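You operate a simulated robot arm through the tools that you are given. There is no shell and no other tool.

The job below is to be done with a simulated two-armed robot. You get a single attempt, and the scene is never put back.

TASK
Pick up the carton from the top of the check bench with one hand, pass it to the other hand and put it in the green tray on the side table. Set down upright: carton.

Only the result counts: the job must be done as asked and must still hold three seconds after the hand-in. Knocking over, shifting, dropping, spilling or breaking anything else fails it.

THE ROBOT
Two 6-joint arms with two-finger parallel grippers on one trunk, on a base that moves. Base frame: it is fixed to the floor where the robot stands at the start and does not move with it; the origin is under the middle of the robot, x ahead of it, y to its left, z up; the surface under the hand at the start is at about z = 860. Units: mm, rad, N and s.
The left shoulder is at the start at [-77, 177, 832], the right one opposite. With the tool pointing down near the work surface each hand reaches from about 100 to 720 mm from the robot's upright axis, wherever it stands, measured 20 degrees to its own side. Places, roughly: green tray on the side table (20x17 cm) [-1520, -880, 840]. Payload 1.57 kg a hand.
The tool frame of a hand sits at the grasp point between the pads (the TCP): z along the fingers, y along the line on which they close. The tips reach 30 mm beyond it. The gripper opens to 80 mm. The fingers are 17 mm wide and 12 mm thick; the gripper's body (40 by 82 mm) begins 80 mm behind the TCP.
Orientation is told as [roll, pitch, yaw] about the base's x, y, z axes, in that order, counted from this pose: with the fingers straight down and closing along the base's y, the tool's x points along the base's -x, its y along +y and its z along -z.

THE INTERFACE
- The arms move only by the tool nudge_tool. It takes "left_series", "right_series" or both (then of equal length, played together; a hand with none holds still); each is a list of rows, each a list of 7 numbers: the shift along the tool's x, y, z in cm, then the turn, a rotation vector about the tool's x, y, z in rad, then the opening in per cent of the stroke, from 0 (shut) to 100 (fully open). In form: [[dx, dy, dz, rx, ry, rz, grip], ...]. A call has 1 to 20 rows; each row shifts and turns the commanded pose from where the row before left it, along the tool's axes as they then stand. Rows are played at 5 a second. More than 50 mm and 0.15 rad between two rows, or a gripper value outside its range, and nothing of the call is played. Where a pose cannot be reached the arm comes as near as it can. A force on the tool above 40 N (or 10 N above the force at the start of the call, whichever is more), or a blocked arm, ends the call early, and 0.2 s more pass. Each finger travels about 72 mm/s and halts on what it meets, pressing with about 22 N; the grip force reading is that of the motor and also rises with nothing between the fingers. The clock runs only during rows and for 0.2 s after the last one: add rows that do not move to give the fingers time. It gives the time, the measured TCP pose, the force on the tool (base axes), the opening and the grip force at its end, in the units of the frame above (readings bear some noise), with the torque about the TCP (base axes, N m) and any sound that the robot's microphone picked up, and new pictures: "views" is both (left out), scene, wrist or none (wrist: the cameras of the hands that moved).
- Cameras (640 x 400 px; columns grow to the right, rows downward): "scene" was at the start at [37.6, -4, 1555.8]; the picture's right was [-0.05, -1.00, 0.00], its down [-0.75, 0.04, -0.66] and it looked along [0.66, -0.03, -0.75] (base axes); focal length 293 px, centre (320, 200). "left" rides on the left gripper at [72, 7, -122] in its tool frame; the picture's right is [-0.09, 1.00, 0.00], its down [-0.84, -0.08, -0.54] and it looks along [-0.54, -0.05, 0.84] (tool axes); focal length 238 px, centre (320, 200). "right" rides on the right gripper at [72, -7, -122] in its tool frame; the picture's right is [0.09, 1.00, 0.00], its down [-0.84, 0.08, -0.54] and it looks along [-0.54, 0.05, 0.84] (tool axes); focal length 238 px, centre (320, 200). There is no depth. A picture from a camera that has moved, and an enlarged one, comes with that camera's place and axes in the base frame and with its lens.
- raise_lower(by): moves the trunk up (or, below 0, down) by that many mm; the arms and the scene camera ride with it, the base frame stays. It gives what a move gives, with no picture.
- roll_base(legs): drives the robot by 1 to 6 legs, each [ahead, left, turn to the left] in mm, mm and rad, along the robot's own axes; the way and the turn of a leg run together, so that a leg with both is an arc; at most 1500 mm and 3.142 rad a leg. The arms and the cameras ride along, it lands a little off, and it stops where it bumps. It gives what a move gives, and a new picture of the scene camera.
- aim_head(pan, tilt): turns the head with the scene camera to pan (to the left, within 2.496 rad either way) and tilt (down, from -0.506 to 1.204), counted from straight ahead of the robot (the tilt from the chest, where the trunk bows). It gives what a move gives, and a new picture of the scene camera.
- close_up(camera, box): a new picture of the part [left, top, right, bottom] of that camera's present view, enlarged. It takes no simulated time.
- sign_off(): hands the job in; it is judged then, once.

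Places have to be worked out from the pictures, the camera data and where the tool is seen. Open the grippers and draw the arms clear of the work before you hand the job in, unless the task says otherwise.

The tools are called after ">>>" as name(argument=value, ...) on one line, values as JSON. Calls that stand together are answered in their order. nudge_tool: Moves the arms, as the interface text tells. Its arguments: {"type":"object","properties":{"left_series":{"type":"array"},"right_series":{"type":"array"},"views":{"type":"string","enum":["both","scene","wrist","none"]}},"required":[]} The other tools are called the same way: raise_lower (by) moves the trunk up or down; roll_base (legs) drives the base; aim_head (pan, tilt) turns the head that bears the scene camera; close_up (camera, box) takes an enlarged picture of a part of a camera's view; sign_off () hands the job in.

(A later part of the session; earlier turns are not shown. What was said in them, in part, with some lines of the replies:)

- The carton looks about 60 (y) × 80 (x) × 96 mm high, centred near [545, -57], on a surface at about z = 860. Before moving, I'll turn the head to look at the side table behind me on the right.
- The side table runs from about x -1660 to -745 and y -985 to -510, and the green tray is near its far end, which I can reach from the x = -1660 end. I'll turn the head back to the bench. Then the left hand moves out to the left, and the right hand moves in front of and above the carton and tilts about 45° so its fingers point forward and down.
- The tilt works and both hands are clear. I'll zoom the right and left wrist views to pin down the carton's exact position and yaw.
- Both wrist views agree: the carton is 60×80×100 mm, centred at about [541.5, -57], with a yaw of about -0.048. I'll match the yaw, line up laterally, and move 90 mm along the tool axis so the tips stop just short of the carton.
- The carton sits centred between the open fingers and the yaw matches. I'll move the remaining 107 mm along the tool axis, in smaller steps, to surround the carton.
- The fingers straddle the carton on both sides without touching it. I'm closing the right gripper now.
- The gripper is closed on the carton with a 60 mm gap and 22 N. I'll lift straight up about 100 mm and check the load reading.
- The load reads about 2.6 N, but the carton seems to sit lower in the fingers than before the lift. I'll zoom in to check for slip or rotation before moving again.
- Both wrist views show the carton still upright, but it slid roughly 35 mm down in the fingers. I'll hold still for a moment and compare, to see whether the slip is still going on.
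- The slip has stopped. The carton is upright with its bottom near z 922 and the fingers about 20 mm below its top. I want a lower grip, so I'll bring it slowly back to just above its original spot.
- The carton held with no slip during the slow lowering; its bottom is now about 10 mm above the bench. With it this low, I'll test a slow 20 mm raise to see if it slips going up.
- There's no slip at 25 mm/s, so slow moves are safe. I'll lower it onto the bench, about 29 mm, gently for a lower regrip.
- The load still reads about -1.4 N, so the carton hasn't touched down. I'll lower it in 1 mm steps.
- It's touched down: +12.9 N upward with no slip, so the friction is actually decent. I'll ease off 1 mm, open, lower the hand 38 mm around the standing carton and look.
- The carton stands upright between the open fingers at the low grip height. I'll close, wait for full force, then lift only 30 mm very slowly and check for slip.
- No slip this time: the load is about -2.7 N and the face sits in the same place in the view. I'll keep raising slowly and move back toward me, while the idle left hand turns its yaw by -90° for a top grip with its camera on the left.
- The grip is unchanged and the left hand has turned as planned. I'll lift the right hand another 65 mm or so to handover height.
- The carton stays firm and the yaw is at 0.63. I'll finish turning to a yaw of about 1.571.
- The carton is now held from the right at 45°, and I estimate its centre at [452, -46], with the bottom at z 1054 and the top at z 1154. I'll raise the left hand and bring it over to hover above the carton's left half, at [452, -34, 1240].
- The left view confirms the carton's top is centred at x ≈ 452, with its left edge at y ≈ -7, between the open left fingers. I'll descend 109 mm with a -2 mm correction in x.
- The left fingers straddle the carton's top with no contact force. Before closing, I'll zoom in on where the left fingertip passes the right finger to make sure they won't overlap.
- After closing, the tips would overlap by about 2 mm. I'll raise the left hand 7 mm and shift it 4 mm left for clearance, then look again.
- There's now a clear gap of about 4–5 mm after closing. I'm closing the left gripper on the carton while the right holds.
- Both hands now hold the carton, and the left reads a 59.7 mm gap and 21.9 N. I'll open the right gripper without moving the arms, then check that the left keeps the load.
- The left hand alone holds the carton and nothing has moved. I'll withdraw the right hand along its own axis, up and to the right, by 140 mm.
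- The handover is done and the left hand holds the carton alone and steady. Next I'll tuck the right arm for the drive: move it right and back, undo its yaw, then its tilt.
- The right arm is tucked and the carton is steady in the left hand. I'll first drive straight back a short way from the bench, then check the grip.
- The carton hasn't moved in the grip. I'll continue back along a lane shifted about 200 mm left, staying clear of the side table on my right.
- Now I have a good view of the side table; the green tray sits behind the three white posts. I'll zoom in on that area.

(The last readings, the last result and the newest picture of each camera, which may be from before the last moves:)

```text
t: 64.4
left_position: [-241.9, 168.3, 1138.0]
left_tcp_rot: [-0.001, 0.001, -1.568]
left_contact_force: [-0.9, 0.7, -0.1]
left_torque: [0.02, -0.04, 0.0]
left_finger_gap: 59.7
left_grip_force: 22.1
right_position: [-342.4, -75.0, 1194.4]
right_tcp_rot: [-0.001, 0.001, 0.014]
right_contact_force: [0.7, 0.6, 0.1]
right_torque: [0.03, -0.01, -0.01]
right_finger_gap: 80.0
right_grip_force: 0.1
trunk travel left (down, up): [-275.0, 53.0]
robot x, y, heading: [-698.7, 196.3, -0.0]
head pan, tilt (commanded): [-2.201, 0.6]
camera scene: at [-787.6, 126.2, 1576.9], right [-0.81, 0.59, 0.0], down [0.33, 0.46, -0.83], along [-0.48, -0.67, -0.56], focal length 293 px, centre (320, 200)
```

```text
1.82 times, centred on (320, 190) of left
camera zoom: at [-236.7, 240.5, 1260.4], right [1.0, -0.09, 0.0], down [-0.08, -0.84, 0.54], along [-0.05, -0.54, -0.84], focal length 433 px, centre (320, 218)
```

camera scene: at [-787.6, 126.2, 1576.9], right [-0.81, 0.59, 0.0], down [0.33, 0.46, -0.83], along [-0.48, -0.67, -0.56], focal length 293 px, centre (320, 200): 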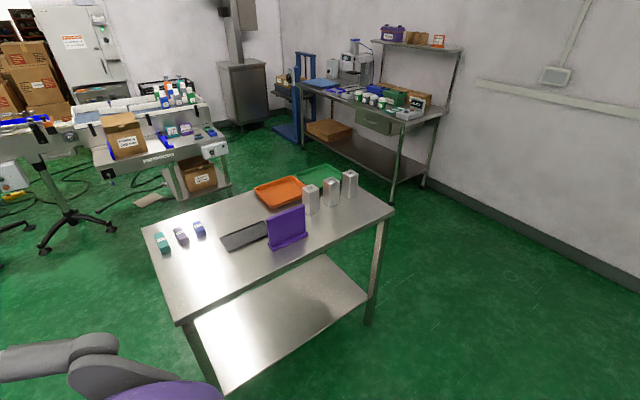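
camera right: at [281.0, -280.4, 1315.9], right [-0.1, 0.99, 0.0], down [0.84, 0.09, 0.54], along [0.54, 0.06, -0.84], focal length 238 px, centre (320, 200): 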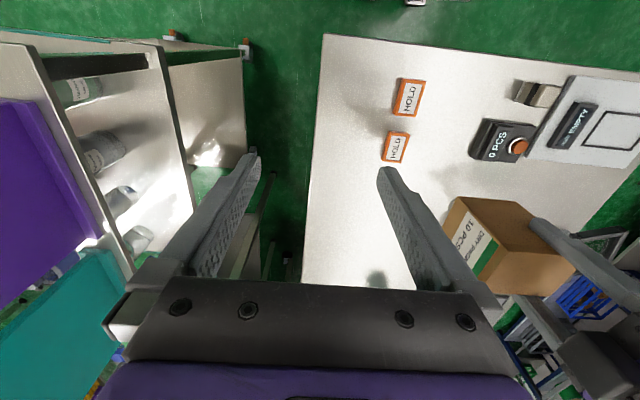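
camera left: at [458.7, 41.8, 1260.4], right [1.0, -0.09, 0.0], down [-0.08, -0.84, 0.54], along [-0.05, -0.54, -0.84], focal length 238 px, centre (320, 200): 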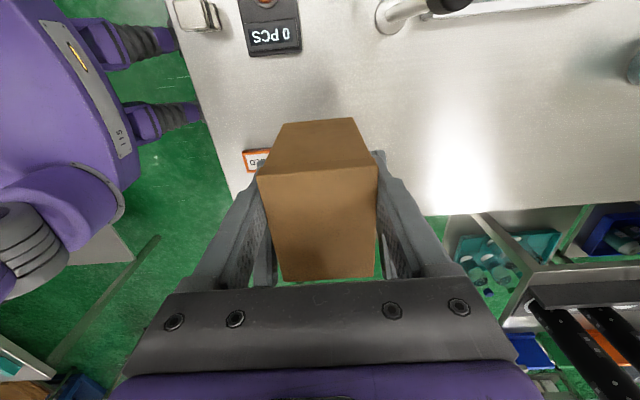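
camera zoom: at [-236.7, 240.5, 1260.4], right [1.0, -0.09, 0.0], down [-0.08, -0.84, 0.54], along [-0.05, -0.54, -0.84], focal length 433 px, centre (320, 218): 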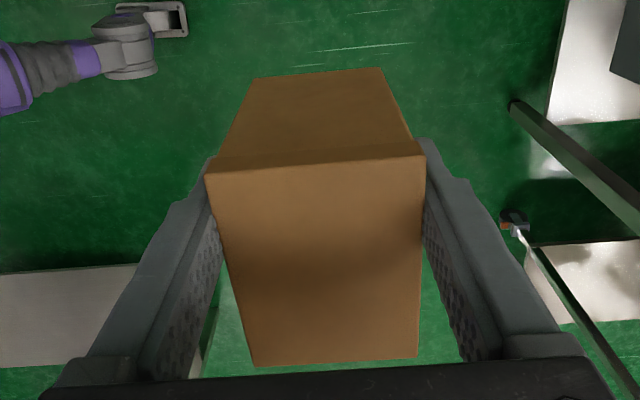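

The three metal blocks stand at about y = -720 with tops near z 943, in front of the tray, which spans roughly x -1620 to -1420 and y -970 to -795 with a low rim. I'll back up past the end of the table to x ≈ -2250.

>>> roll_base(legs=[[-776, 0, 0], [-776, 0, 0]])

>>> aim_head(pan=-1.2, tilt=0.6)

```text
t: 72.3
left_position: [-1781.6, 164.4, 1138.2]
left_tcp_rot: [-0.001, 0.0, -1.573]
left_contact_force: [0.2, -0.6, 0.0]
left_torque: [0.03, -0.05, -0.02]
left_finger_gap: 59.4
left_grip_force: 21.7
right_position: [-1881.5, -80.3, 1192.8]
right_tcp_rot: [0.001, 0.0, 0.01]
right_contact_force: [0.0, 0.4, 0.1]
right_torque: [-0.01, 0.01, -0.01]
right_finger_gap: 80.1
right_grip_force: 0.0
trunk travel left (down, up): [-275.0, 53.0]
robot x, y, heading: [-2233.8, 193.6, -0.002]
head pan, tilt (commanded): [-2.201, 0.6]
camera scene: at [-2326.6, 122.9, 1577.0], right [-0.81, 0.59, 0.0], down [0.33, 0.46, -0.83], along [-0.49, -0.67, -0.56], focal length 293 px, centre (320, 200)
```

scene: 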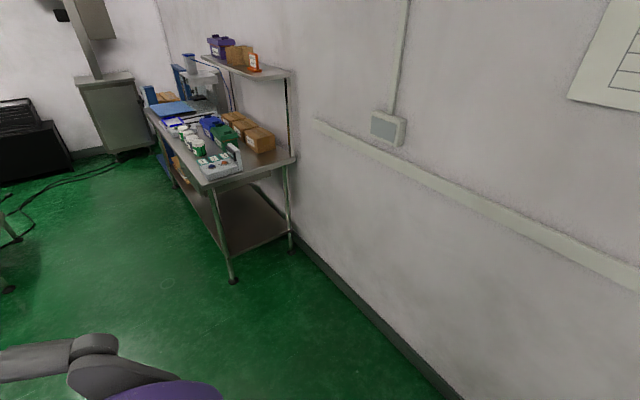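

```text
t: 73.5
left_position: [-1781.1, 163.5, 1137.6]
left_tcp_rot: [-0.001, 0.0, -1.571]
left_contact_force: [-0.9, 1.0, 0.0]
left_torque: [0.04, 0.03, 0.01]
left_finger_gap: 59.7
left_grip_force: 22.1
right_position: [-1881.1, -80.8, 1194.1]
right_tcp_rot: [0.001, 0.0, 0.011]
right_contact_force: [0.1, -0.2, 0.4]
right_torque: [0.01, 0.0, 0.0]
right_finger_gap: 79.9
right_grip_force: 0.0
trunk travel left (down, up): [-275.0, 53.0]
robot x, y, heading: [-2236.1, 194.3, -0.004]
head pan, tilt (commanded): [-1.201, 0.6]
camera scene: at [-2242.7, 111.8, 1576.9], right [-0.93, -0.36, 0.0], down [-0.2, 0.53, -0.83], along [0.3, -0.77, -0.56], focal length 293 px, centre (320, 200)
```

scene: 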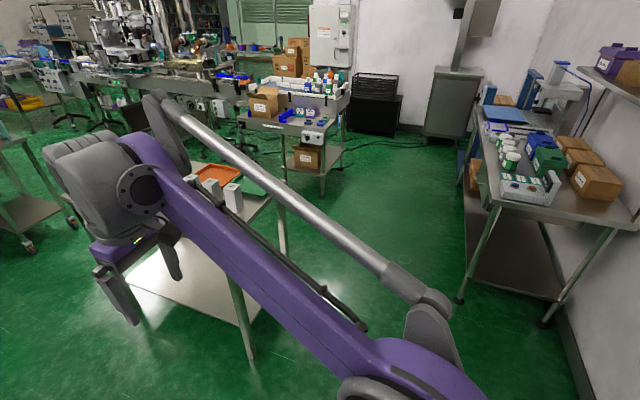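

The lane beside the table end is clear; the nearest obstacle is a bench leg at about [-2640, -1310]. I'll slide sideways to the right to y ≈ -940.

>>> roll_base(legs=[[20, -560, 0], [0, -560, 0]])

>>> aim_head(pan=0.0, tilt=0.75)

```text
t: 84.0
left_position: [-1774.0, -976.9, 1138.6]
left_tcp_rot: [0.0, -0.001, -1.59]
left_contact_force: [1.3, -0.2, 0.4]
left_torque: [0.02, 0.04, 0.0]
left_finger_gap: 59.9
left_grip_force: 21.4
right_position: [-1877.0, -1218.9, 1193.6]
right_tcp_rot: [0.001, 0.0, -0.005]
right_contact_force: [-0.3, 0.0, 0.6]
right_torque: [-0.02, -0.02, -0.02]
right_finger_gap: 80.0
right_grip_force: 0.1
trunk travel left (down, up): [-275.0, 53.0]
robot x, y, heading: [-2224.5, -938.2, -0.016]
head pan, tilt (commanded): [-1.201, 0.6]
camera scene: at [-2235.8, -1021.0, 1576.9], right [-0.94, -0.34, 0.0], down [-0.19, 0.53, -0.83], along [0.28, -0.77, -0.56], focal length 293 px, centre (320, 200)
```

scene: 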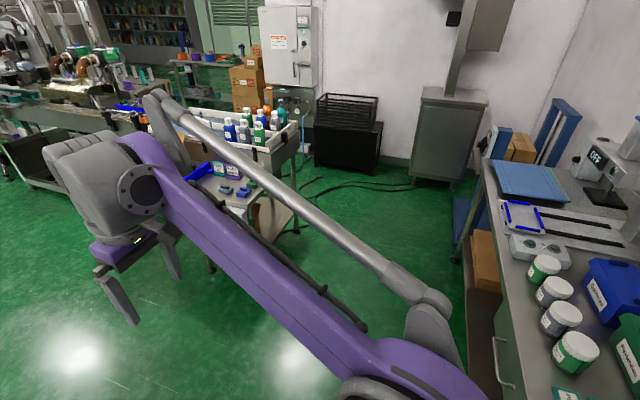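

```text
t: 85.5
left_position: [-1774.8, -977.0, 1138.1]
left_tcp_rot: [-0.001, 0.001, -1.589]
left_contact_force: [0.0, -0.3, 0.4]
left_torque: [0.03, 0.0, -0.02]
left_finger_gap: 59.6
left_grip_force: 21.8
right_position: [-1877.9, -1217.9, 1193.1]
right_tcp_rot: [0.001, -0.001, -0.005]
right_contact_force: [-0.8, -0.5, -0.3]
right_torque: [0.0, -0.02, 0.01]
right_finger_gap: 79.8
right_grip_force: 0.1
trunk travel left (down, up): [-275.0, 53.0]
robot x, y, heading: [-2225.3, -935.3, -0.019]
head pan, tilt (commanded): [0.0, 0.75]
camera scene: at [-2183.3, -939.6, 1564.1], right [-0.02, -1.0, 0.0], down [-0.68, 0.01, -0.73], along [0.73, -0.01, -0.68], focal length 293 px, centre (320, 200)
```

scene: 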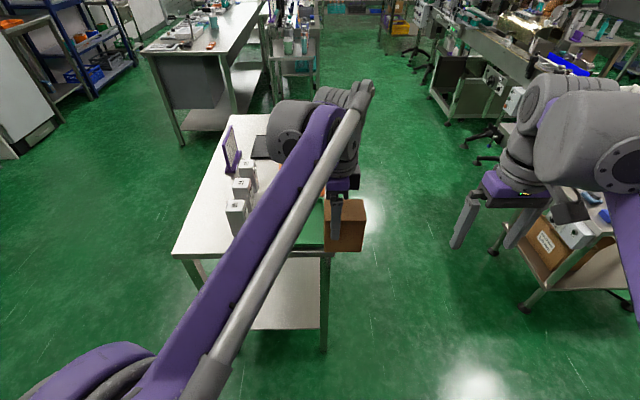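

I'm at [-2225, -937] with a heading of -0.018, and the table end is at x ≈ -1636. I'll drive forward 230 mm and correct the heading, so the tray comes within easy reach of the left hand.

>>> roll_base(legs=[[230, 0, 0.018]])

>>> nudge_tool(left_series=[[0, 0, 0, 0, 0, 0, 0], [0, 0, 0, 0, 0, 0, 0]], views="both")

```text
t: 87.2
left_position: [-1540.9, -969.8, 1139.1]
left_tcp_rot: [0.002, 0.0, -1.572]
left_contact_force: [0.2, -0.2, -1.7]
left_torque: [0.07, 0.01, 0.0]
left_finger_gap: 59.6
left_grip_force: 22.7
right_position: [-1640.7, -1213.8, 1194.1]
right_tcp_rot: [0.0, -0.002, 0.012]
right_contact_force: [-0.3, 1.0, -0.1]
right_torque: [0.05, 0.01, 0.01]
right_finger_gap: 80.0
right_grip_force: 0.1
trunk travel left (down, up): [-275.0, 53.0]
robot x, y, heading: [-1993.7, -941.4, -0.003]
head pan, tilt (commanded): [0.0, 0.75]
camera scene: at [-1951.1, -940.8, 1564.0], right [0.0, -1.0, 0.0], down [-0.68, 0.0, -0.73], along [0.73, 0.0, -0.68], focal length 293 px, centre (320, 200)
```

scene: 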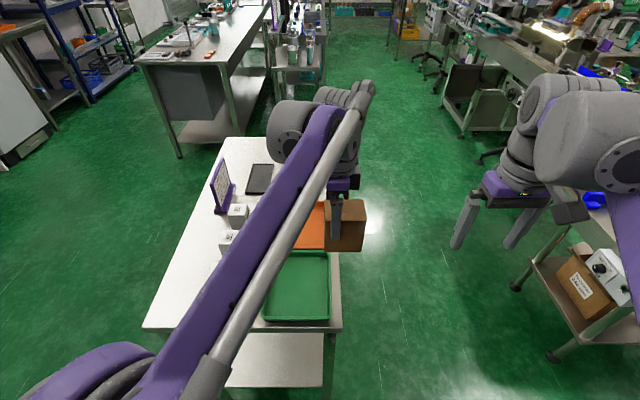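

```text
t: 87.8
left_position: [-1540.7, -970.9, 1137.1]
left_tcp_rot: [0.0, 0.001, -1.57]
left_contact_force: [0.8, 0.3, -1.5]
left_torque: [0.04, -0.02, -0.01]
left_finger_gap: 59.8
left_grip_force: 21.6
right_position: [-1640.2, -1214.6, 1193.4]
right_tcp_rot: [0.0, -0.001, 0.014]
right_contact_force: [0.4, 0.7, 0.6]
right_torque: [0.04, 0.0, 0.03]
right_finger_gap: 80.2
right_grip_force: 0.1
trunk travel left (down, up): [-275.0, 53.0]
robot x, y, heading: [-1994.5, -938.0, -0.004]
head pan, tilt (commanded): [0.0, 0.75]
camera scene: at [-1950.4, -940.8, 1564.0], right [0.0, -1.0, 0.0], down [-0.68, 0.0, -0.73], along [0.73, 0.0, -0.68], focal length 293 px, centre (320, 200)
camera left: at [-1534.3, -898.4, 1260.2], right [1.0, -0.09, 0.0], down [-0.08, -0.84, 0.54], along [-0.05, -0.54, -0.84], focal length 238 px, centre (320, 200)
```

scene: 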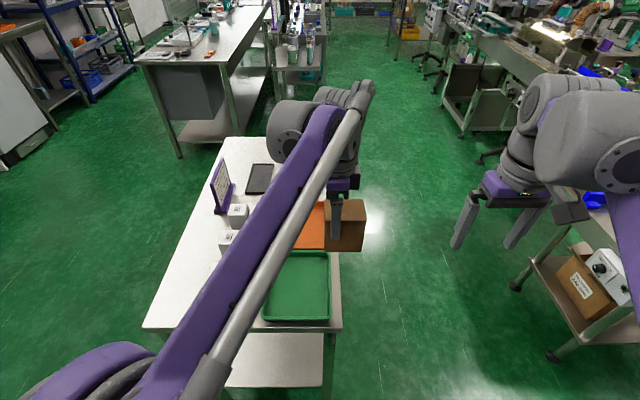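
left: 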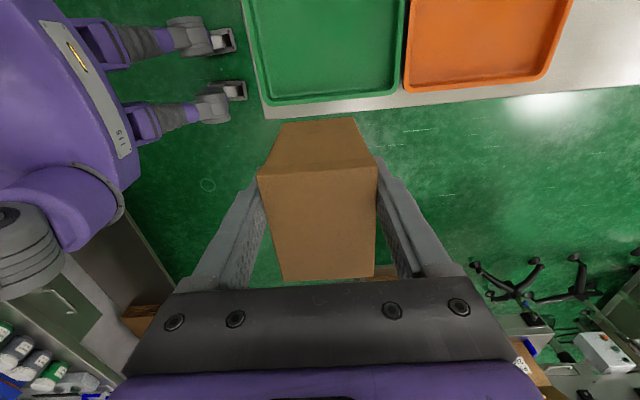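

Both views now show the green tray clearly. I'll zoom to measure the tray's rim and floor.

>>> close_up(camera="scene", box=[240, 220, 360, 340])

>>> close_up(camera="left", box=[220, 0, 440, 140])

```text
3.33 times, centred on (300, 280) of scene
camera zoom: at [-1950.4, -940.8, 1564.0], right [0.0, -1.0, 0.0], down [-0.68, 0.0, -0.73], along [0.73, 0.0, -0.68], focal length 977 px, centre (387, -67)
```

zoom: 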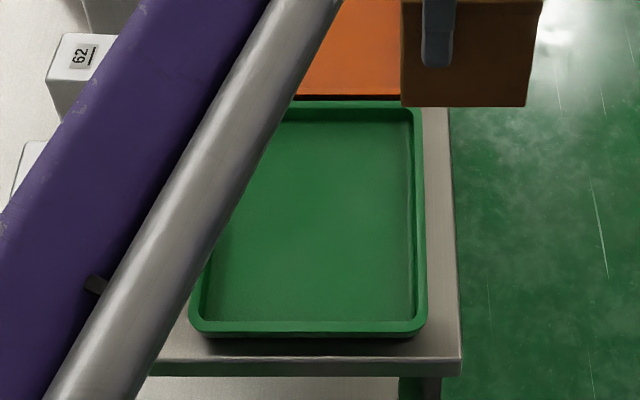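

```text
2.86 times, centred on (330, 70) of left
camera zoom: at [-1534.3, -898.4, 1260.2], right [1.0, -0.09, 0.0], down [-0.08, -0.84, 0.54], along [-0.05, -0.54, -0.84], focal length 681 px, centre (291, 571)
```

zoom: 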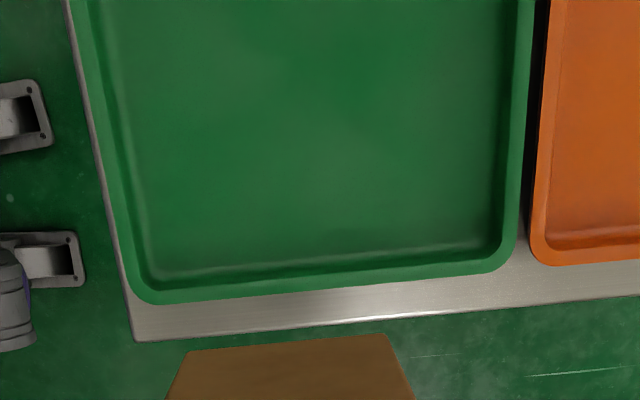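

The tray's outer rim spans about x -1622 to -1420 and y -970 to -800, so its centre is near [-1521, -884]. I'll slowly move the left hand to put the carton centre over it, with the TCP at [-1521, -868].

>>> nudge_tool(left_series=[[0.5, 0.1, 0, 0, 0, 0, 0], [1.0, 0.2, 0, 0, 0, 0, 0], [1.0, 0.2, 0, 0, 0, 0, 0], [1.0, 0.2, 0, 0, 0, 0, 0], [1.0, 0.2, 0, 0, 0, 0, 0], [1.0, 0.2, 0, 0, 0, 0, 0], [1.0, 0.2, 0, 0, 0, 0, 0], [1.0, 0.2, 0, 0, 0, 0, 0], [1.0, 0.2, 0, 0, 0, 0, 0], [1.0, 0.2, 0, 0, 0, 0, 0], [0.7, 0.1, 0, 0, 0, 0, 0], [0, 0, 0, 0, 0, 0, 0]], views="both")

>>> close_up(camera="left", box=[220, 40, 440, 300])

>>> close_up(camera="scene", box=[220, 180, 380, 340])

```text
t: 90.4
left_position: [-1520.2, -867.6, 1138.9]
left_tcp_rot: [0.0, -0.001, -1.571]
left_contact_force: [-0.2, -0.2, -2.2]
left_torque: [0.04, 0.01, -0.01]
left_finger_gap: 59.8
left_grip_force: 21.6
right_position: [-1640.8, -1213.9, 1194.1]
right_tcp_rot: [0.001, 0.001, 0.013]
right_contact_force: [0.3, -0.4, -0.1]
right_torque: [-0.01, 0.02, 0.0]
right_finger_gap: 79.8
right_grip_force: 0.0
trunk travel left (down, up): [-275.0, 53.0]
robot x, y, heading: [-1998.5, -937.1, -0.002]
head pan, tilt (commanded): [0.0, 0.75]
camera scene: at [-1950.9, -940.9, 1564.0], right [0.0, -1.0, 0.0], down [-0.68, 0.0, -0.73], along [0.73, 0.0, -0.68], focal length 293 px, centre (320, 200)
camera left: at [-1513.7, -796.5, 1261.1], right [1.0, -0.09, 0.0], down [-0.08, -0.84, 0.54], along [-0.05, -0.54, -0.84], focal length 238 px, centre (320, 200)
```

scene: 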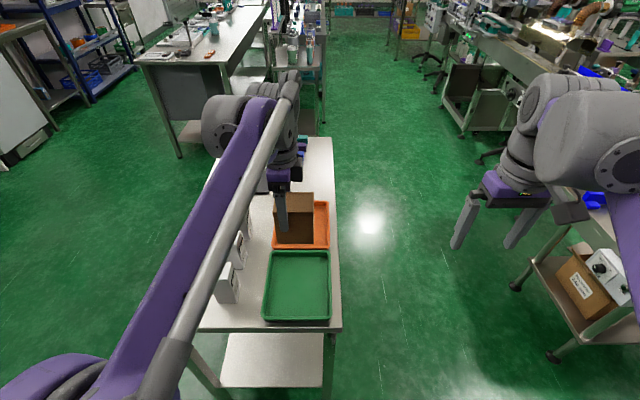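
left: 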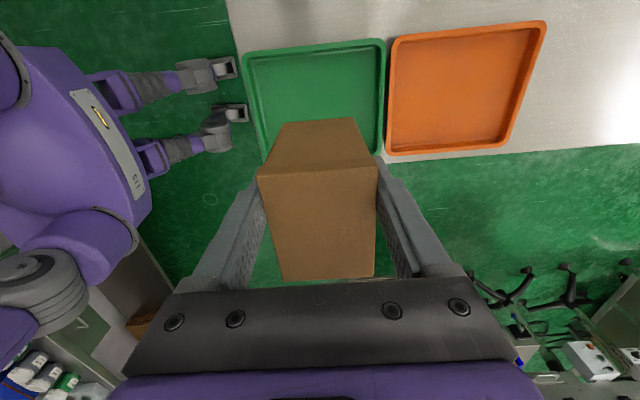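

```text
1.54 times, centred on (330, 170) of left
camera zoom: at [-1513.7, -796.5, 1261.1], right [1.0, -0.09, 0.0], down [-0.08, -0.84, 0.54], along [-0.05, -0.54, -0.84], focal length 367 px, centre (305, 246)
```

zoom: 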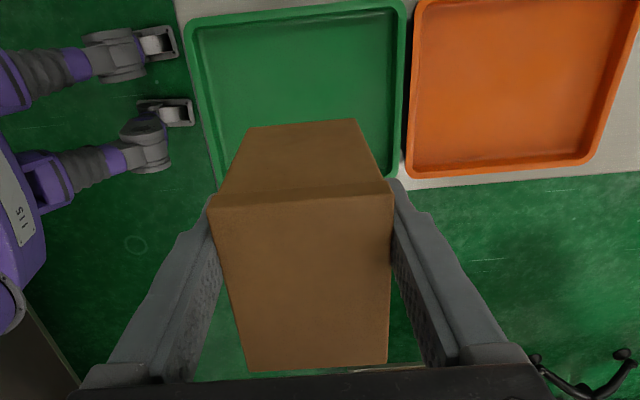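

```text
2.50 times, centred on (300, 260) of scene
camera zoom: at [-1950.9, -940.9, 1564.0], right [0.0, -1.0, 0.0], down [-0.68, 0.0, -0.73], along [0.73, 0.0, -0.68], focal length 733 px, centre (370, 50)
```

zoom: 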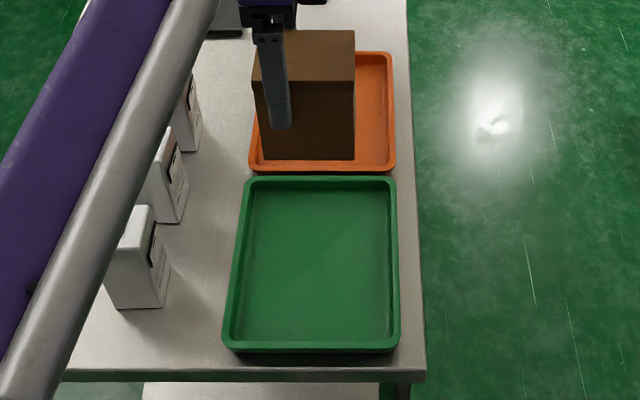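

The carton is over the tray's centre: I estimate it at [-1520, -887] against the tray centre at [-1523, -885]. Its bottom is near z 1050 and the tray floor near 841, so I'll lower it 180 mm at 50 mm/s.

>>> nudge_tool(left_series=[[0, 0, 0.5, 0, 0, 0, 0], [0, 0, 1.0, 0, 0, 0, 0], [0, 0, 1.0, 0, 0, 0, 0], [0, 0, 1.0, 0, 0, 0, 0], [0, 0, 1.0, 0, 0, 0, 0], [0, 0, 1.0, 0, 0, 0, 0], [0, 0, 1.0, 0, 0, 0, 0], [0, 0, 1.0, 0, 0, 0, 0], [0, 0, 1.0, 0, 0, 0, 0], [0, 0, 1.0, 0, 0, 0, 0], [0, 0, 0.5, 0, 0, 0, 0], [0, 0, 0, 0, 0, 0, 0]], views="both")

>>> close_up(camera="scene", box=[200, 180, 380, 340])

```text
t: 93.0
left_position: [-1521.3, -869.6, 1037.9]
left_tcp_rot: [-0.001, 0.0, -1.569]
left_contact_force: [0.0, 0.1, -2.9]
left_torque: [0.06, -0.01, 0.02]
left_finger_gap: 59.9
left_grip_force: 22.0
right_position: [-1640.8, -1213.6, 1192.9]
right_tcp_rot: [0.001, 0.0, 0.011]
right_contact_force: [-0.4, -0.4, 0.4]
right_torque: [0.02, 0.0, 0.01]
right_finger_gap: 80.0
right_grip_force: 0.2
trunk travel left (down, up): [-275.0, 53.0]
robot x, y, heading: [-1990.2, -941.1, 0.0]
head pan, tilt (commanded): [0.0, 0.75]
camera scene: at [-1950.9, -940.8, 1564.1], right [0.0, -1.0, 0.0], down [-0.68, 0.0, -0.73], along [0.73, 0.0, -0.68], focal length 293 px, centre (320, 200)
camera left: at [-1515.0, -797.3, 1160.4], right [1.0, -0.09, 0.0], down [-0.08, -0.84, 0.54], along [-0.05, -0.54, -0.84], focal length 238 px, centre (320, 200)
```

scene: 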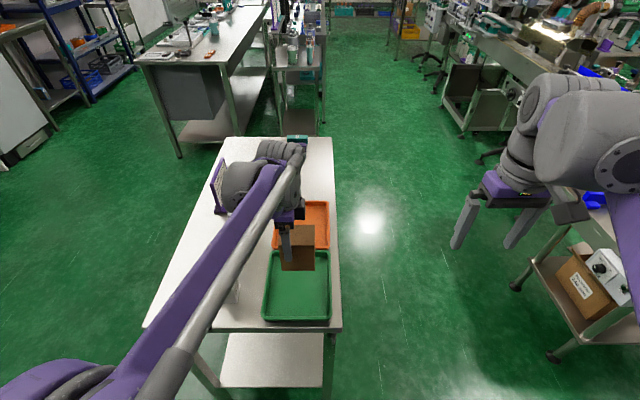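
left: 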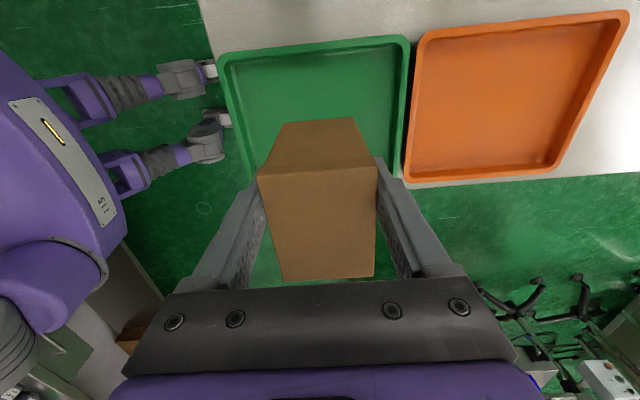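

```text
2.50 times, centred on (290, 260) of scene
camera zoom: at [-1950.9, -940.8, 1564.1], right [0.0, -1.0, 0.0], down [-0.68, 0.0, -0.73], along [0.73, 0.0, -0.68], focal length 733 px, centre (395, 50)
```

zoom: 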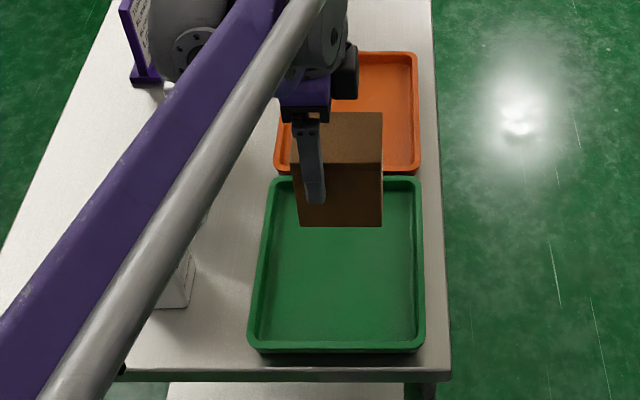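

The descent is going well: the load is about -2.9 N and there's no slip. Before the last part, I'll check the left wrist's height over the metal blocks from the right wrist camera.

>>> close_up(camera="right", box=[300, 0, 640, 300])

>>> close_up(camera="scene", box=[180, 120, 360, 260])

```text
1.33 times, centred on (470, 150) of right
camera zoom: at [-1711.8, -1221.0, 1315.6], right [-0.11, 0.99, 0.0], down [0.84, 0.09, 0.54], along [0.54, 0.06, -0.84], focal length 318 px, centre (120, 267)
```

zoom: 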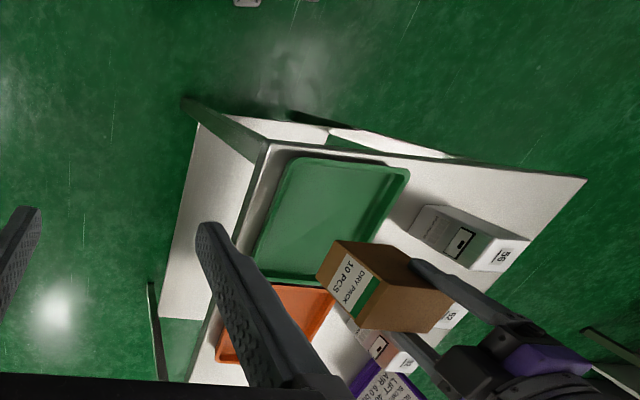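

```text
2.86 times, centred on (270, 190) of scene
camera zoom: at [-1950.9, -940.8, 1564.1], right [0.0, -1.0, 0.0], down [-0.68, 0.0, -0.73], along [0.73, 0.0, -0.68], focal length 838 px, centre (463, 229)
```

zoom: 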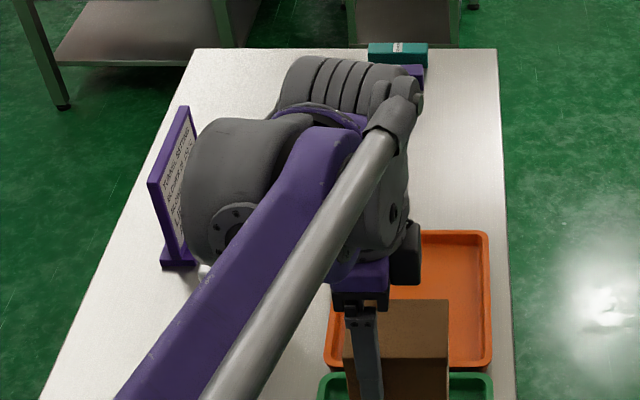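

From both views the left wrist housings should end up at least 50 mm above the 943 mm block tops at final height. I'll lower another 80 mm and check again.

>>> nudge_tool(left_series=[[0, 0, 0.5, 0, 0, 0, 0], [0, 0, 1.0, 0, 0, 0, 0], [0, 0, 1.0, 0, 0, 0, 0], [0, 0, 1.0, 0, 0, 0, 0], [0, 0, 1.0, 0, 0, 0, 0], [0, 0, 1.0, 0, 0, 0, 0], [0, 0, 1.0, 0, 0, 0, 0], [0, 0, 1.0, 0, 0, 0, 0], [0, 0, 0.5, 0, 0, 0, 0], [0, 0, 0, 0, 0, 0, 0]], views="both")

>>> close_up(camera="scene", box=[180, 160, 380, 340])

>>> close_up(camera="right", box=[360, 60, 640, 300])

```text
t: 95.2
left_position: [-1522.1, -867.3, 958.3]
left_tcp_rot: [0.0, 0.0, -1.571]
left_contact_force: [0.2, 0.6, -2.5]
left_torque: [0.01, -0.03, -0.02]
left_finger_gap: 59.7
left_grip_force: 22.0
right_position: [-1640.6, -1212.8, 1192.4]
right_tcp_rot: [0.0, 0.001, 0.012]
right_contact_force: [0.3, -0.6, 0.3]
right_torque: [0.0, 0.0, -0.01]
right_finger_gap: 80.0
right_grip_force: 0.0
trunk travel left (down, up): [-275.0, 53.0]
robot x, y, heading: [-1995.7, -940.6, 0.002]
head pan, tilt (commanded): [0.0, 0.75]
camera scene: at [-1950.9, -940.8, 1564.1], right [0.0, -1.0, 0.0], down [-0.68, 0.0, -0.73], along [0.73, 0.0, -0.68], focal length 293 px, centre (320, 200)
camera left: at [-1515.0, -796.6, 1080.2], right [1.0, -0.09, 0.0], down [-0.08, -0.84, 0.54], along [-0.05, -0.54, -0.84], focal length 238 px, centre (320, 200)
```

scene: 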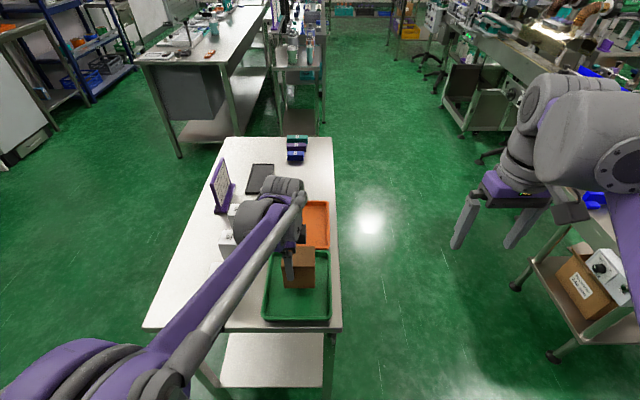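
left: 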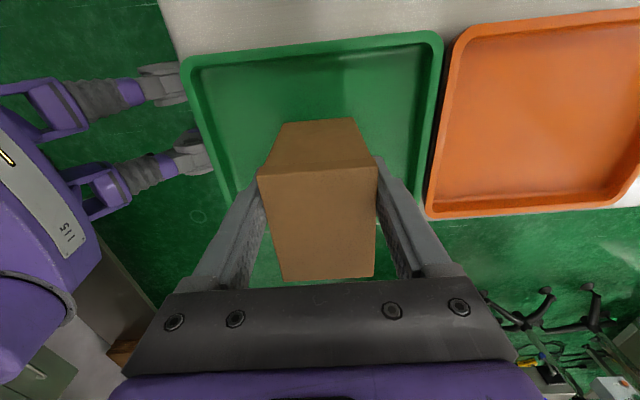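

```text
2.22 times, centred on (280, 250) of scene
camera zoom: at [-1950.9, -940.8, 1564.1], right [0.0, -1.0, 0.0], down [-0.68, 0.0, -0.73], along [0.73, 0.0, -0.68], focal length 651 px, centre (409, 89)
```

zoom: 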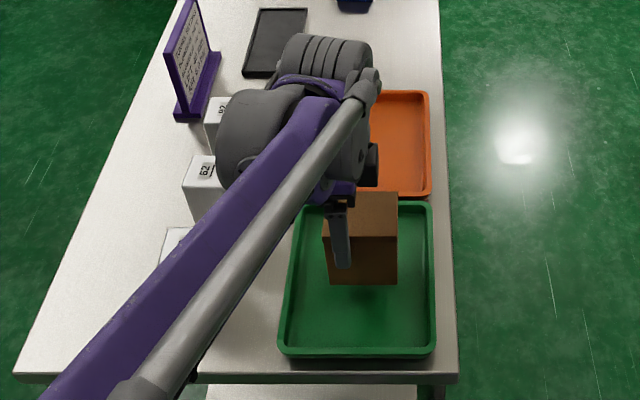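

```text
1.67 times, centred on (500, 180) of right
camera zoom: at [-1711.8, -1221.0, 1315.6], right [-0.11, 0.99, 0.0], down [0.84, 0.09, 0.54], along [0.54, 0.06, -0.84], focal length 397 px, centre (20, 233)
```

zoom: 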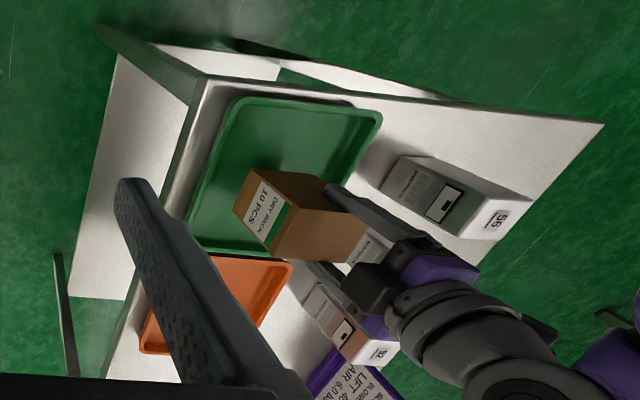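

Parallax between the two pictures puts the left wrist housing bottom near z 1100, well clear of the block tops at 943. The carton is over the tray floor with about 28 mm to go, so I'll lower it 18 mm slowly.

>>> nudge_tool(left_series=[[0, 0, 0.4, 0, 0, 0, 0], [0, 0, 0.4, 0, 0, 0, 0], [0, 0, 0.4, 0, 0, 0, 0], [0, 0, 0.3, 0, 0, 0, 0], [0, 0, 0.3, 0, 0, 0, 0], [0, 0, 0, 0, 0, 0, 0]], views="none")

>>> close_up(camera="right", box=[400, 90, 560, 230])

>>> close_up(camera="scene", box=[240, 220, 360, 340])

```text
t: 96.6
left_position: [-1521.3, -867.3, 940.1]
left_tcp_rot: [0.0, 0.002, -1.569]
left_contact_force: [0.2, -0.5, -1.7]
left_torque: [0.07, 0.01, 0.0]
left_finger_gap: 59.9
left_grip_force: 22.2
right_position: [-1640.8, -1213.0, 1194.3]
right_tcp_rot: [0.001, 0.0, 0.013]
right_contact_force: [0.3, -0.1, 0.5]
right_torque: [0.02, -0.03, 0.01]
right_finger_gap: 80.1
right_grip_force: 0.1
trunk travel left (down, up): [-275.0, 53.0]
robot x, y, heading: [-1991.8, -939.2, 0.0]
head pan, tilt (commanded): [0.0, 0.75]
```

```text
2.86 times, centred on (480, 160) of right
camera zoom: at [-1711.8, -1221.0, 1315.6], right [-0.11, 0.99, 0.0], down [0.84, 0.09, 0.54], along [0.54, 0.06, -0.84], focal length 681 px, centre (-137, 314)
```

zoom: 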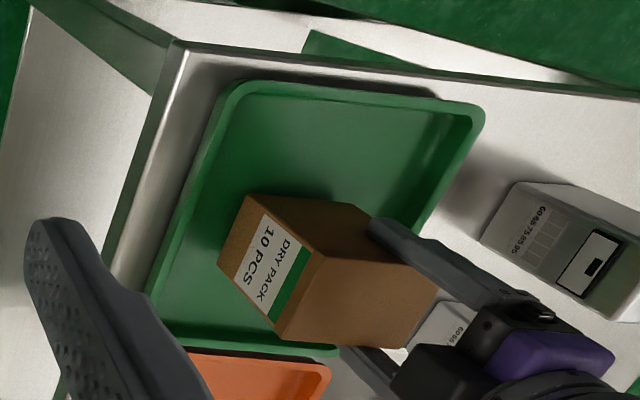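

```text
3.33 times, centred on (300, 280) of scene
camera zoom: at [-1950.9, -940.8, 1564.0], right [0.0, -1.0, 0.0], down [-0.68, 0.0, -0.73], along [0.73, 0.0, -0.68], focal length 977 px, centre (387, -67)
```

zoom: 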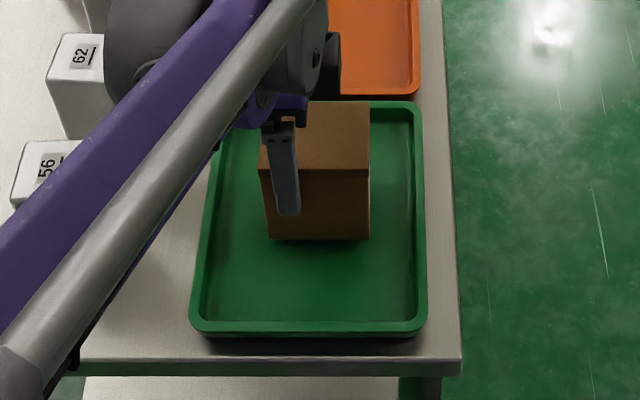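

The carton is centred inside the tray, at about y -847 to -927, with its bottom perhaps 12–20 mm above the floor. I'll lower it 10 mm in 2 mm steps, then read the force.

>>> nudge_tool(left_series=[[0, 0, 0.2, 0, 0, 0, 0], [0, 0, 0.2, 0, 0, 0, 0], [0, 0, 0.2, 0, 0, 0, 0], [0, 0, 0.2, 0, 0, 0, 0], [0, 0, 0.2, 0, 0, 0, 0], [0, 0, 0, 0, 0, 0, 0]], views="none")

>>> nudge_tool(left_series=[[0, 0, 0.1, 0, 0, 0, 0], [0, 0, 0.1, 0, 0, 0, 0], [0, 0, 0.1, 0, 0, 0, 0], [0, 0, 0, 0, 0, 0, 0]], views="none")

```text
t: 98.0
left_position: [-1520.9, -868.4, 929.8]
left_tcp_rot: [-0.001, 0.0, -1.571]
left_contact_force: [0.4, 1.0, -2.5]
left_torque: [0.04, -0.03, 0.0]
left_finger_gap: 59.9
left_grip_force: 21.9
right_position: [-1639.9, -1213.7, 1193.6]
right_tcp_rot: [0.001, 0.0, 0.014]
right_contact_force: [-0.5, 0.0, 0.9]
right_torque: [0.02, -0.04, 0.0]
right_finger_gap: 80.0
right_grip_force: 0.1
trunk travel left (down, up): [-275.0, 53.0]
robot x, y, heading: [-1997.1, -943.9, -0.003]
head pan, tilt (commanded): [0.0, 0.75]
```

```text
t: 99.0
left_position: [-1521.7, -868.6, 928.1]
left_tcp_rot: [0.002, 0.0, -1.571]
left_contact_force: [7.1, 1.4, 20.9]
left_torque: [0.01, 0.01, 0.03]
left_finger_gap: 60.0
left_grip_force: 22.6
right_position: [-1641.6, -1214.4, 1193.5]
right_tcp_rot: [0.0, -0.001, 0.012]
right_contact_force: [-0.5, -0.5, 0.1]
right_torque: [-0.03, -0.04, -0.01]
right_finger_gap: 79.7
right_grip_force: 0.1
trunk travel left (down, up): [-275.0, 53.0]
robot x, y, heading: [-1996.1, -941.0, 0.004]
head pan, tilt (commanded): [0.0, 0.75]
```

It's touched down: +20.9 N up at TCP z 928, which matches the tray floor near 843. I'll ease off about 1.5 mm to relieve the pressure and check the picture before opening.

>>> nudge_tool(left_series=[[0, 0, -0.1, 0, 0, 0, 0], [0, 0, -0.07, 0, 0, 0, 0], [0, 0, 0, 0, 0, 0, 0]], views="wrist")

>>> close_up(camera="scene", box=[240, 220, 360, 340])

>>> close_up(camera="right", box=[400, 90, 560, 230])

```text
t: 99.8
left_position: [-1521.4, -869.4, 928.0]
left_tcp_rot: [-0.002, 0.001, -1.57]
left_contact_force: [0.0, 0.7, -1.9]
left_torque: [0.04, 0.01, 0.04]
left_finger_gap: 60.0
left_grip_force: 22.0
right_position: [-1641.7, -1214.1, 1192.5]
right_tcp_rot: [-0.001, 0.0, 0.012]
right_contact_force: [-0.1, -0.1, -0.1]
right_torque: [-0.02, 0.02, -0.01]
right_finger_gap: 80.3
right_grip_force: 0.2
trunk travel left (down, up): [-275.0, 53.0]
robot x, y, heading: [-1997.3, -943.3, 0.001]
head pan, tilt (commanded): [0.0, 0.75]
camera left: at [-1515.0, -796.8, 1050.0], right [1.0, -0.09, 0.0], down [-0.08, -0.84, 0.54], along [-0.05, -0.54, -0.84], focal length 238 px, centre (320, 200)
```

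left: 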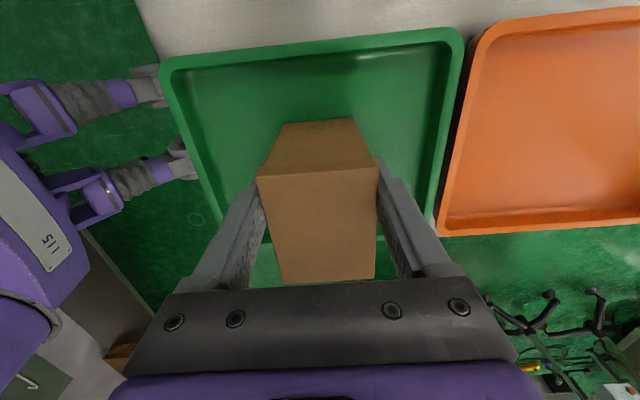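

```text
3.33 times, centred on (300, 280) of scene
camera zoom: at [-1951.0, -940.8, 1563.9], right [0.0, -1.0, 0.0], down [-0.68, 0.0, -0.73], along [0.73, 0.0, -0.68], focal length 977 px, centre (387, -67)
```

zoom: 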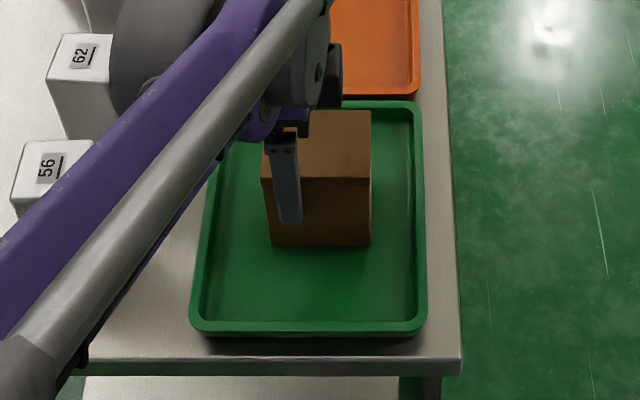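

```text
2.86 times, centred on (480, 160) of right
camera zoom: at [-1711.9, -1221.0, 1315.4], right [-0.11, 0.99, 0.0], down [0.84, 0.09, 0.54], along [0.54, 0.06, -0.84], focal length 681 px, centre (-137, 314)
```

zoom: 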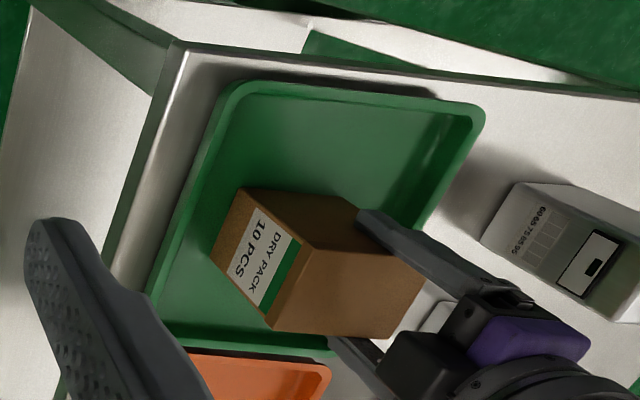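

The load is back to about -1.9 N, so the carton is barely off the floor. I'll lower it just under 1 mm for light contact, then open the left gripper.

>>> nudge_tool(left_series=[[0, 0, 0.08, 0, 0, 0, 0], [0, 0, 0, 0, 0, 0, 0], [0, 0, 0, 0, 0, 0, 0]], views="none")

```text
t: 100.6
left_position: [-1522.0, -868.3, 927.2]
left_tcp_rot: [0.001, -0.001, -1.57]
left_contact_force: [0.2, 0.4, -1.8]
left_torque: [0.02, 0.01, 0.0]
left_finger_gap: 59.4
left_grip_force: 21.6
right_position: [-1640.9, -1214.3, 1194.1]
right_tcp_rot: [0.0, -0.002, 0.013]
right_contact_force: [-0.6, 0.1, -0.4]
right_torque: [0.0, -0.03, 0.01]
right_finger_gap: 80.0
right_grip_force: 0.0
trunk travel left (down, up): [-275.0, 53.0]
robot x, y, heading: [-1993.7, -939.9, 0.004]
head pan, tilt (commanded): [0.0, 0.75]
```

It isn't touching yet. I'll lower it in 0.5 mm steps.

>>> nudge_tool(left_series=[[0, 0, 0.05, 0, 0, 0, 0], [0, 0, 0, 0, 0, 0, 0]], views="none")

>>> nudge_tool(left_series=[[0, 0, 0.05, 0, 0, 0, 0], [0, 0, 0, 0, 0, 0, 0]], views="none")

```text
t: 101.2
left_position: [-1520.8, -867.6, 927.0]
left_tcp_rot: [-0.002, 0.0, -1.571]
left_contact_force: [0.7, 0.4, -1.7]
left_torque: [0.03, 0.0, 0.03]
left_finger_gap: 60.0
left_grip_force: 21.8
right_position: [-1640.6, -1213.1, 1193.6]
right_tcp_rot: [0.001, -0.001, 0.014]
right_contact_force: [-0.4, 0.3, 0.6]
right_torque: [-0.01, 0.01, 0.02]
right_finger_gap: 79.9
right_grip_force: 0.0
trunk travel left (down, up): [-275.0, 53.0]
robot x, y, heading: [-1994.1, -941.8, -0.001]
head pan, tilt (commanded): [0.0, 0.75]
```

```text
t: 101.8
left_position: [-1522.3, -867.2, 928.5]
left_tcp_rot: [0.001, 0.0, -1.572]
left_contact_force: [3.1, 2.0, 7.8]
left_torque: [0.09, 0.04, 0.02]
left_finger_gap: 59.7
left_grip_force: 22.0
right_position: [-1640.6, -1213.2, 1195.5]
right_tcp_rot: [0.001, 0.0, 0.014]
right_contact_force: [0.0, 0.9, 0.5]
right_torque: [0.01, 0.02, -0.01]
right_finger_gap: 79.9
right_grip_force: 0.1
trunk travel left (down, up): [-275.0, 53.0]
robot x, y, heading: [-1991.9, -940.7, 0.005]
head pan, tilt (commanded): [0.0, 0.75]
```

The carton now rests lightly on the tray floor, with +7.8 N up. I'm opening the left gripper in place.

>>> nudge_tool(left_series=[[0, 0, 0, 0, 0, 0, 30], [0, 0, 0, 0, 0, 0, 100], [0, 0, 0, 0, 0, 0, 100], [0, 0, 0, 0, 0, 0, 100], [0, 0, 0, 0, 0, 0, 100]], views="wrist")

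>>> close_up(camera="scene", box=[240, 220, 360, 340])

>>> close_up(camera="right", box=[400, 90, 560, 230])

```text
t: 103.0
left_position: [-1520.9, -868.3, 926.8]
left_tcp_rot: [0.001, -0.002, -1.571]
left_contact_force: [0.4, 0.2, -0.2]
left_torque: [0.01, -0.03, 0.01]
left_finger_gap: 80.1
left_grip_force: 0.0
right_position: [-1640.3, -1212.6, 1193.6]
right_tcp_rot: [0.0, 0.002, 0.011]
right_contact_force: [-0.2, -0.6, -0.6]
right_torque: [0.0, 0.01, 0.0]
right_finger_gap: 79.8
right_grip_force: 0.1
trunk travel left (down, up): [-275.0, 53.0]
robot x, y, heading: [-1994.6, -935.1, 0.0]
head pan, tilt (commanded): [0.0, 0.75]
camera left: at [-1515.0, -796.7, 1049.5], right [1.0, -0.09, 0.0], down [-0.08, -0.84, 0.54], along [-0.05, -0.54, -0.84], focal length 238 px, centre (320, 200)
```

left: 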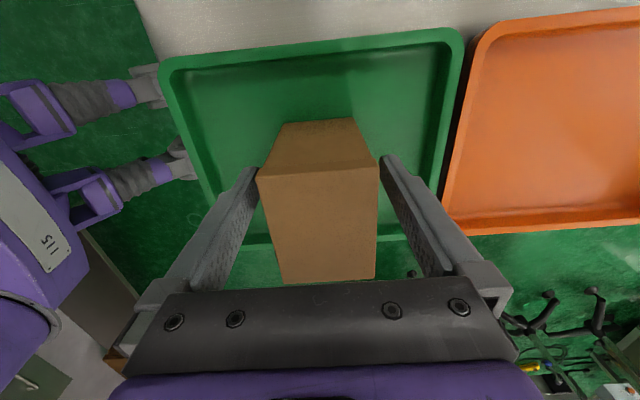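

```text
3.33 times, centred on (300, 280) of scene
camera zoom: at [-1951.1, -940.8, 1564.1], right [0.0, -1.0, 0.0], down [-0.68, 0.0, -0.73], along [0.73, 0.0, -0.68], focal length 977 px, centre (387, -67)
```

zoom: 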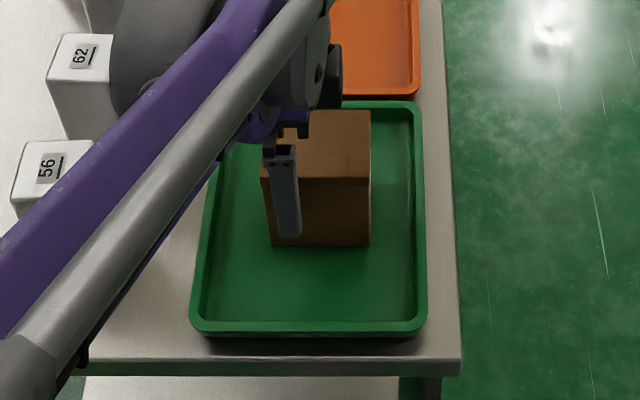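

```text
2.86 times, centred on (480, 160) of right
camera zoom: at [-1711.9, -1221.0, 1315.6], right [-0.11, 0.99, 0.0], down [0.84, 0.09, 0.54], along [0.54, 0.06, -0.84], focal length 681 px, centre (-137, 314)
```

zoom: 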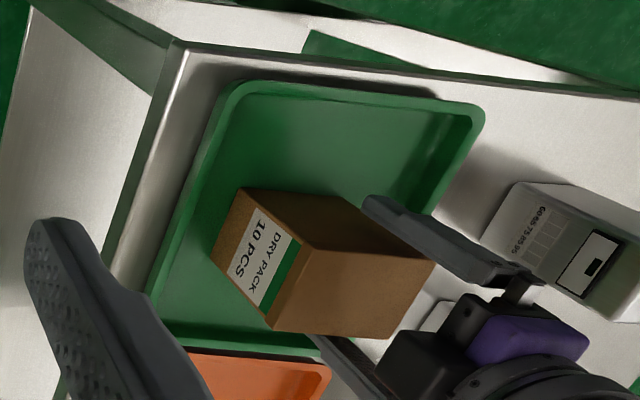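

The carton stands upright in the green tray and the left fingers are open and clear. I'll raise the left hand straight up, slowly at first.

>>> nudge_tool(left_series=[[0, 0, -1.0, 0, 0, 0, 100], [0, 0, -1.0, 0, 0, 0, 100], [0, 0, -1.0, 0, 0, 0, 100], [0, 0, -1.0, 0, 0, 0, 100], [0, 0, -1.5, 0, 0, 0, 100], [0, 0, -1.5, 0, 0, 0, 100], [0, 0, -2.0, 0, 0, 0, 100], [0, 0, -2.0, 0, 0, 0, 100], [0, 0, -3.0, 0, 0, 0, 100], [0, 0, -3.0, 0, 0, 0, 100], [0, 0, -3.0, 0, 0, 0, 100], [0, 0, -2.0, 0, 0, 0, 100], [0, 0, 0, 0, 0, 0, 100]], views="both")

>>> close_up(camera="scene", box=[200, 200, 360, 340])

```text
t: 105.8
left_position: [-1522.4, -866.5, 1146.3]
left_tcp_rot: [0.001, 0.0, -1.571]
left_contact_force: [0.3, -0.5, -0.1]
left_torque: [0.03, 0.02, -0.01]
left_finger_gap: 80.0
left_grip_force: 0.1
right_position: [-1639.5, -1213.2, 1194.5]
right_tcp_rot: [-0.001, 0.0, 0.014]
right_contact_force: [-0.7, 0.4, 0.1]
right_torque: [0.02, 0.0, -0.02]
right_finger_gap: 80.0
right_grip_force: 0.1
trunk travel left (down, up): [-275.0, 53.0]
robot x, y, heading: [-1994.7, -938.4, 0.003]
head pan, tilt (commanded): [0.0, 0.75]
camera scene: at [-1951.1, -940.8, 1564.0], right [0.0, -1.0, 0.0], down [-0.68, 0.0, -0.73], along [0.73, 0.0, -0.68], focal length 293 px, centre (320, 200)
camera left: at [-1515.3, -796.1, 1269.1], right [1.0, -0.09, 0.0], down [-0.08, -0.84, 0.54], along [-0.05, -0.54, -0.84], focal length 238 px, centre (320, 200)
```

scene: 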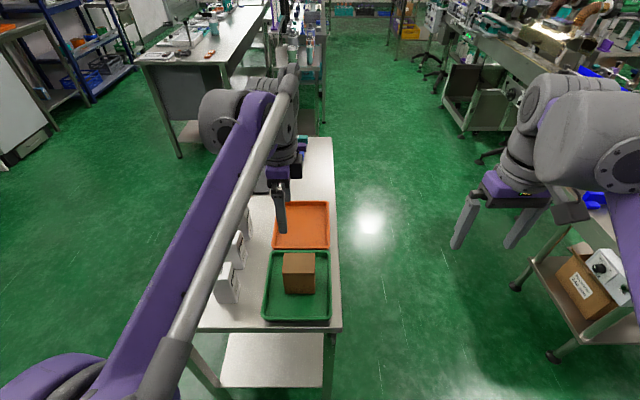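
left: 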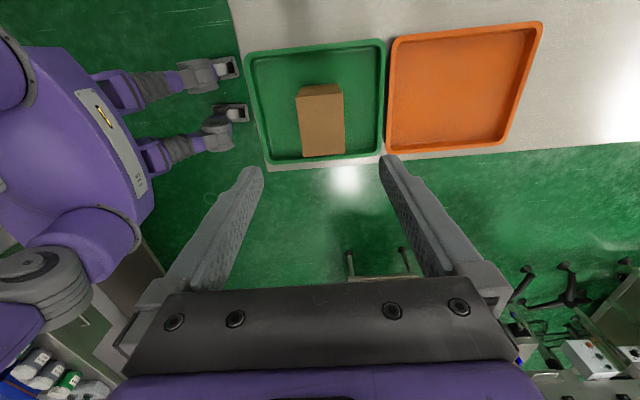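

```text
2.86 times, centred on (280, 270) of scene
camera zoom: at [-1951.1, -940.8, 1564.0], right [0.0, -1.0, 0.0], down [-0.68, 0.0, -0.73], along [0.73, 0.0, -0.68], focal length 838 px, centre (434, 0)
```

zoom: 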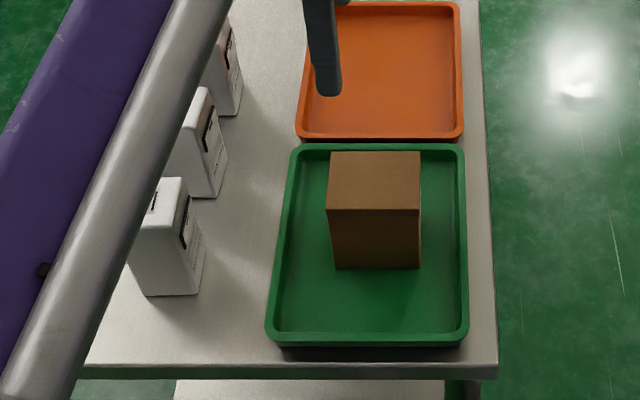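

The carton stands upright in the green tray, and the blocks and the orange tray are unmoved. I'll back the robot about 250 mm away so both arms are clear of the table, then take a last look.

>>> roll_base(legs=[[-250, 0, 0]])

>>> close_up(camera="scene", box=[180, 120, 360, 260])

```text
t: 107.6
left_position: [-1772.7, -868.0, 1146.8]
left_tcp_rot: [0.001, -0.001, -1.571]
left_contact_force: [0.3, -1.1, 0.4]
left_torque: [-0.01, -0.01, -0.02]
left_finger_gap: 79.9
left_grip_force: 0.1
right_position: [-1893.1, -1214.8, 1194.2]
right_tcp_rot: [0.0, -0.001, 0.014]
right_contact_force: [-1.1, -0.9, -0.2]
right_torque: [0.01, 0.03, 0.02]
right_finger_gap: 80.2
right_grip_force: 0.0
trunk travel left (down, up): [-275.0, 53.0]
robot x, y, heading: [-2248.6, -940.6, -0.004]
head pan, tilt (commanded): [0.0, 0.75]
camera scene: at [-2203.4, -940.9, 1564.1], right [0.0, -1.0, 0.0], down [-0.68, 0.0, -0.73], along [0.73, 0.0, -0.68], focal length 293 px, centre (320, 200)
```

scene: 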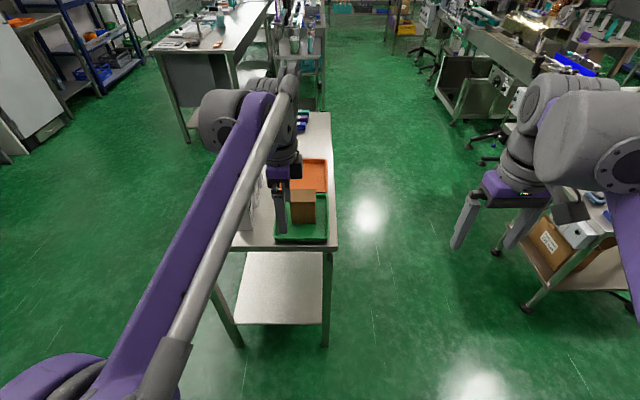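

```text
2.86 times, centred on (270, 190) of scene
camera zoom: at [-2203.4, -940.9, 1564.1], right [0.0, -1.0, 0.0], down [-0.68, 0.0, -0.73], along [0.73, 0.0, -0.68], focal length 838 px, centre (463, 229)
```

zoom: 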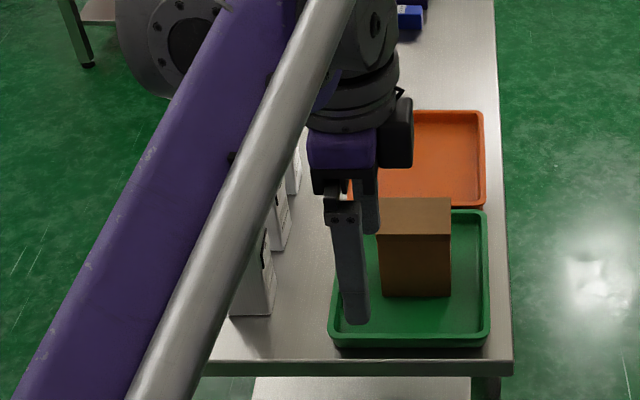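

The carton stands upright inside the green tray, nothing else has been disturbed, and both grippers are open and clear of the table. I'm handing the job in.

>>> sign_off()

```text
The job is handed in.
```

The carton is standing upright in the green tray on the side table, and I've handed the job in. I haven't been told the verdict.

- **Pick-up:** the right hand took the carton off the check bench. On the first lift it slid about 35 mm down in the fingers, so I lowered it back onto the bench, gripped it lower and lifted more slowly. It didn't slip after that.
- **Handover:** the right hand held the carton in the air while the left hand gripped it from above. The right hand then let go, and the left kept hold without any movement.
- **Placement:** I drove round to the end of the side table and lowered the carton into the middle of the tray. I opened the gripper only once the carton was resting on the tray floor.

In the last pictures the metal blocks and the orange tray beside it hadn't moved. Both grippers are open, and the robot has backed away from the table.
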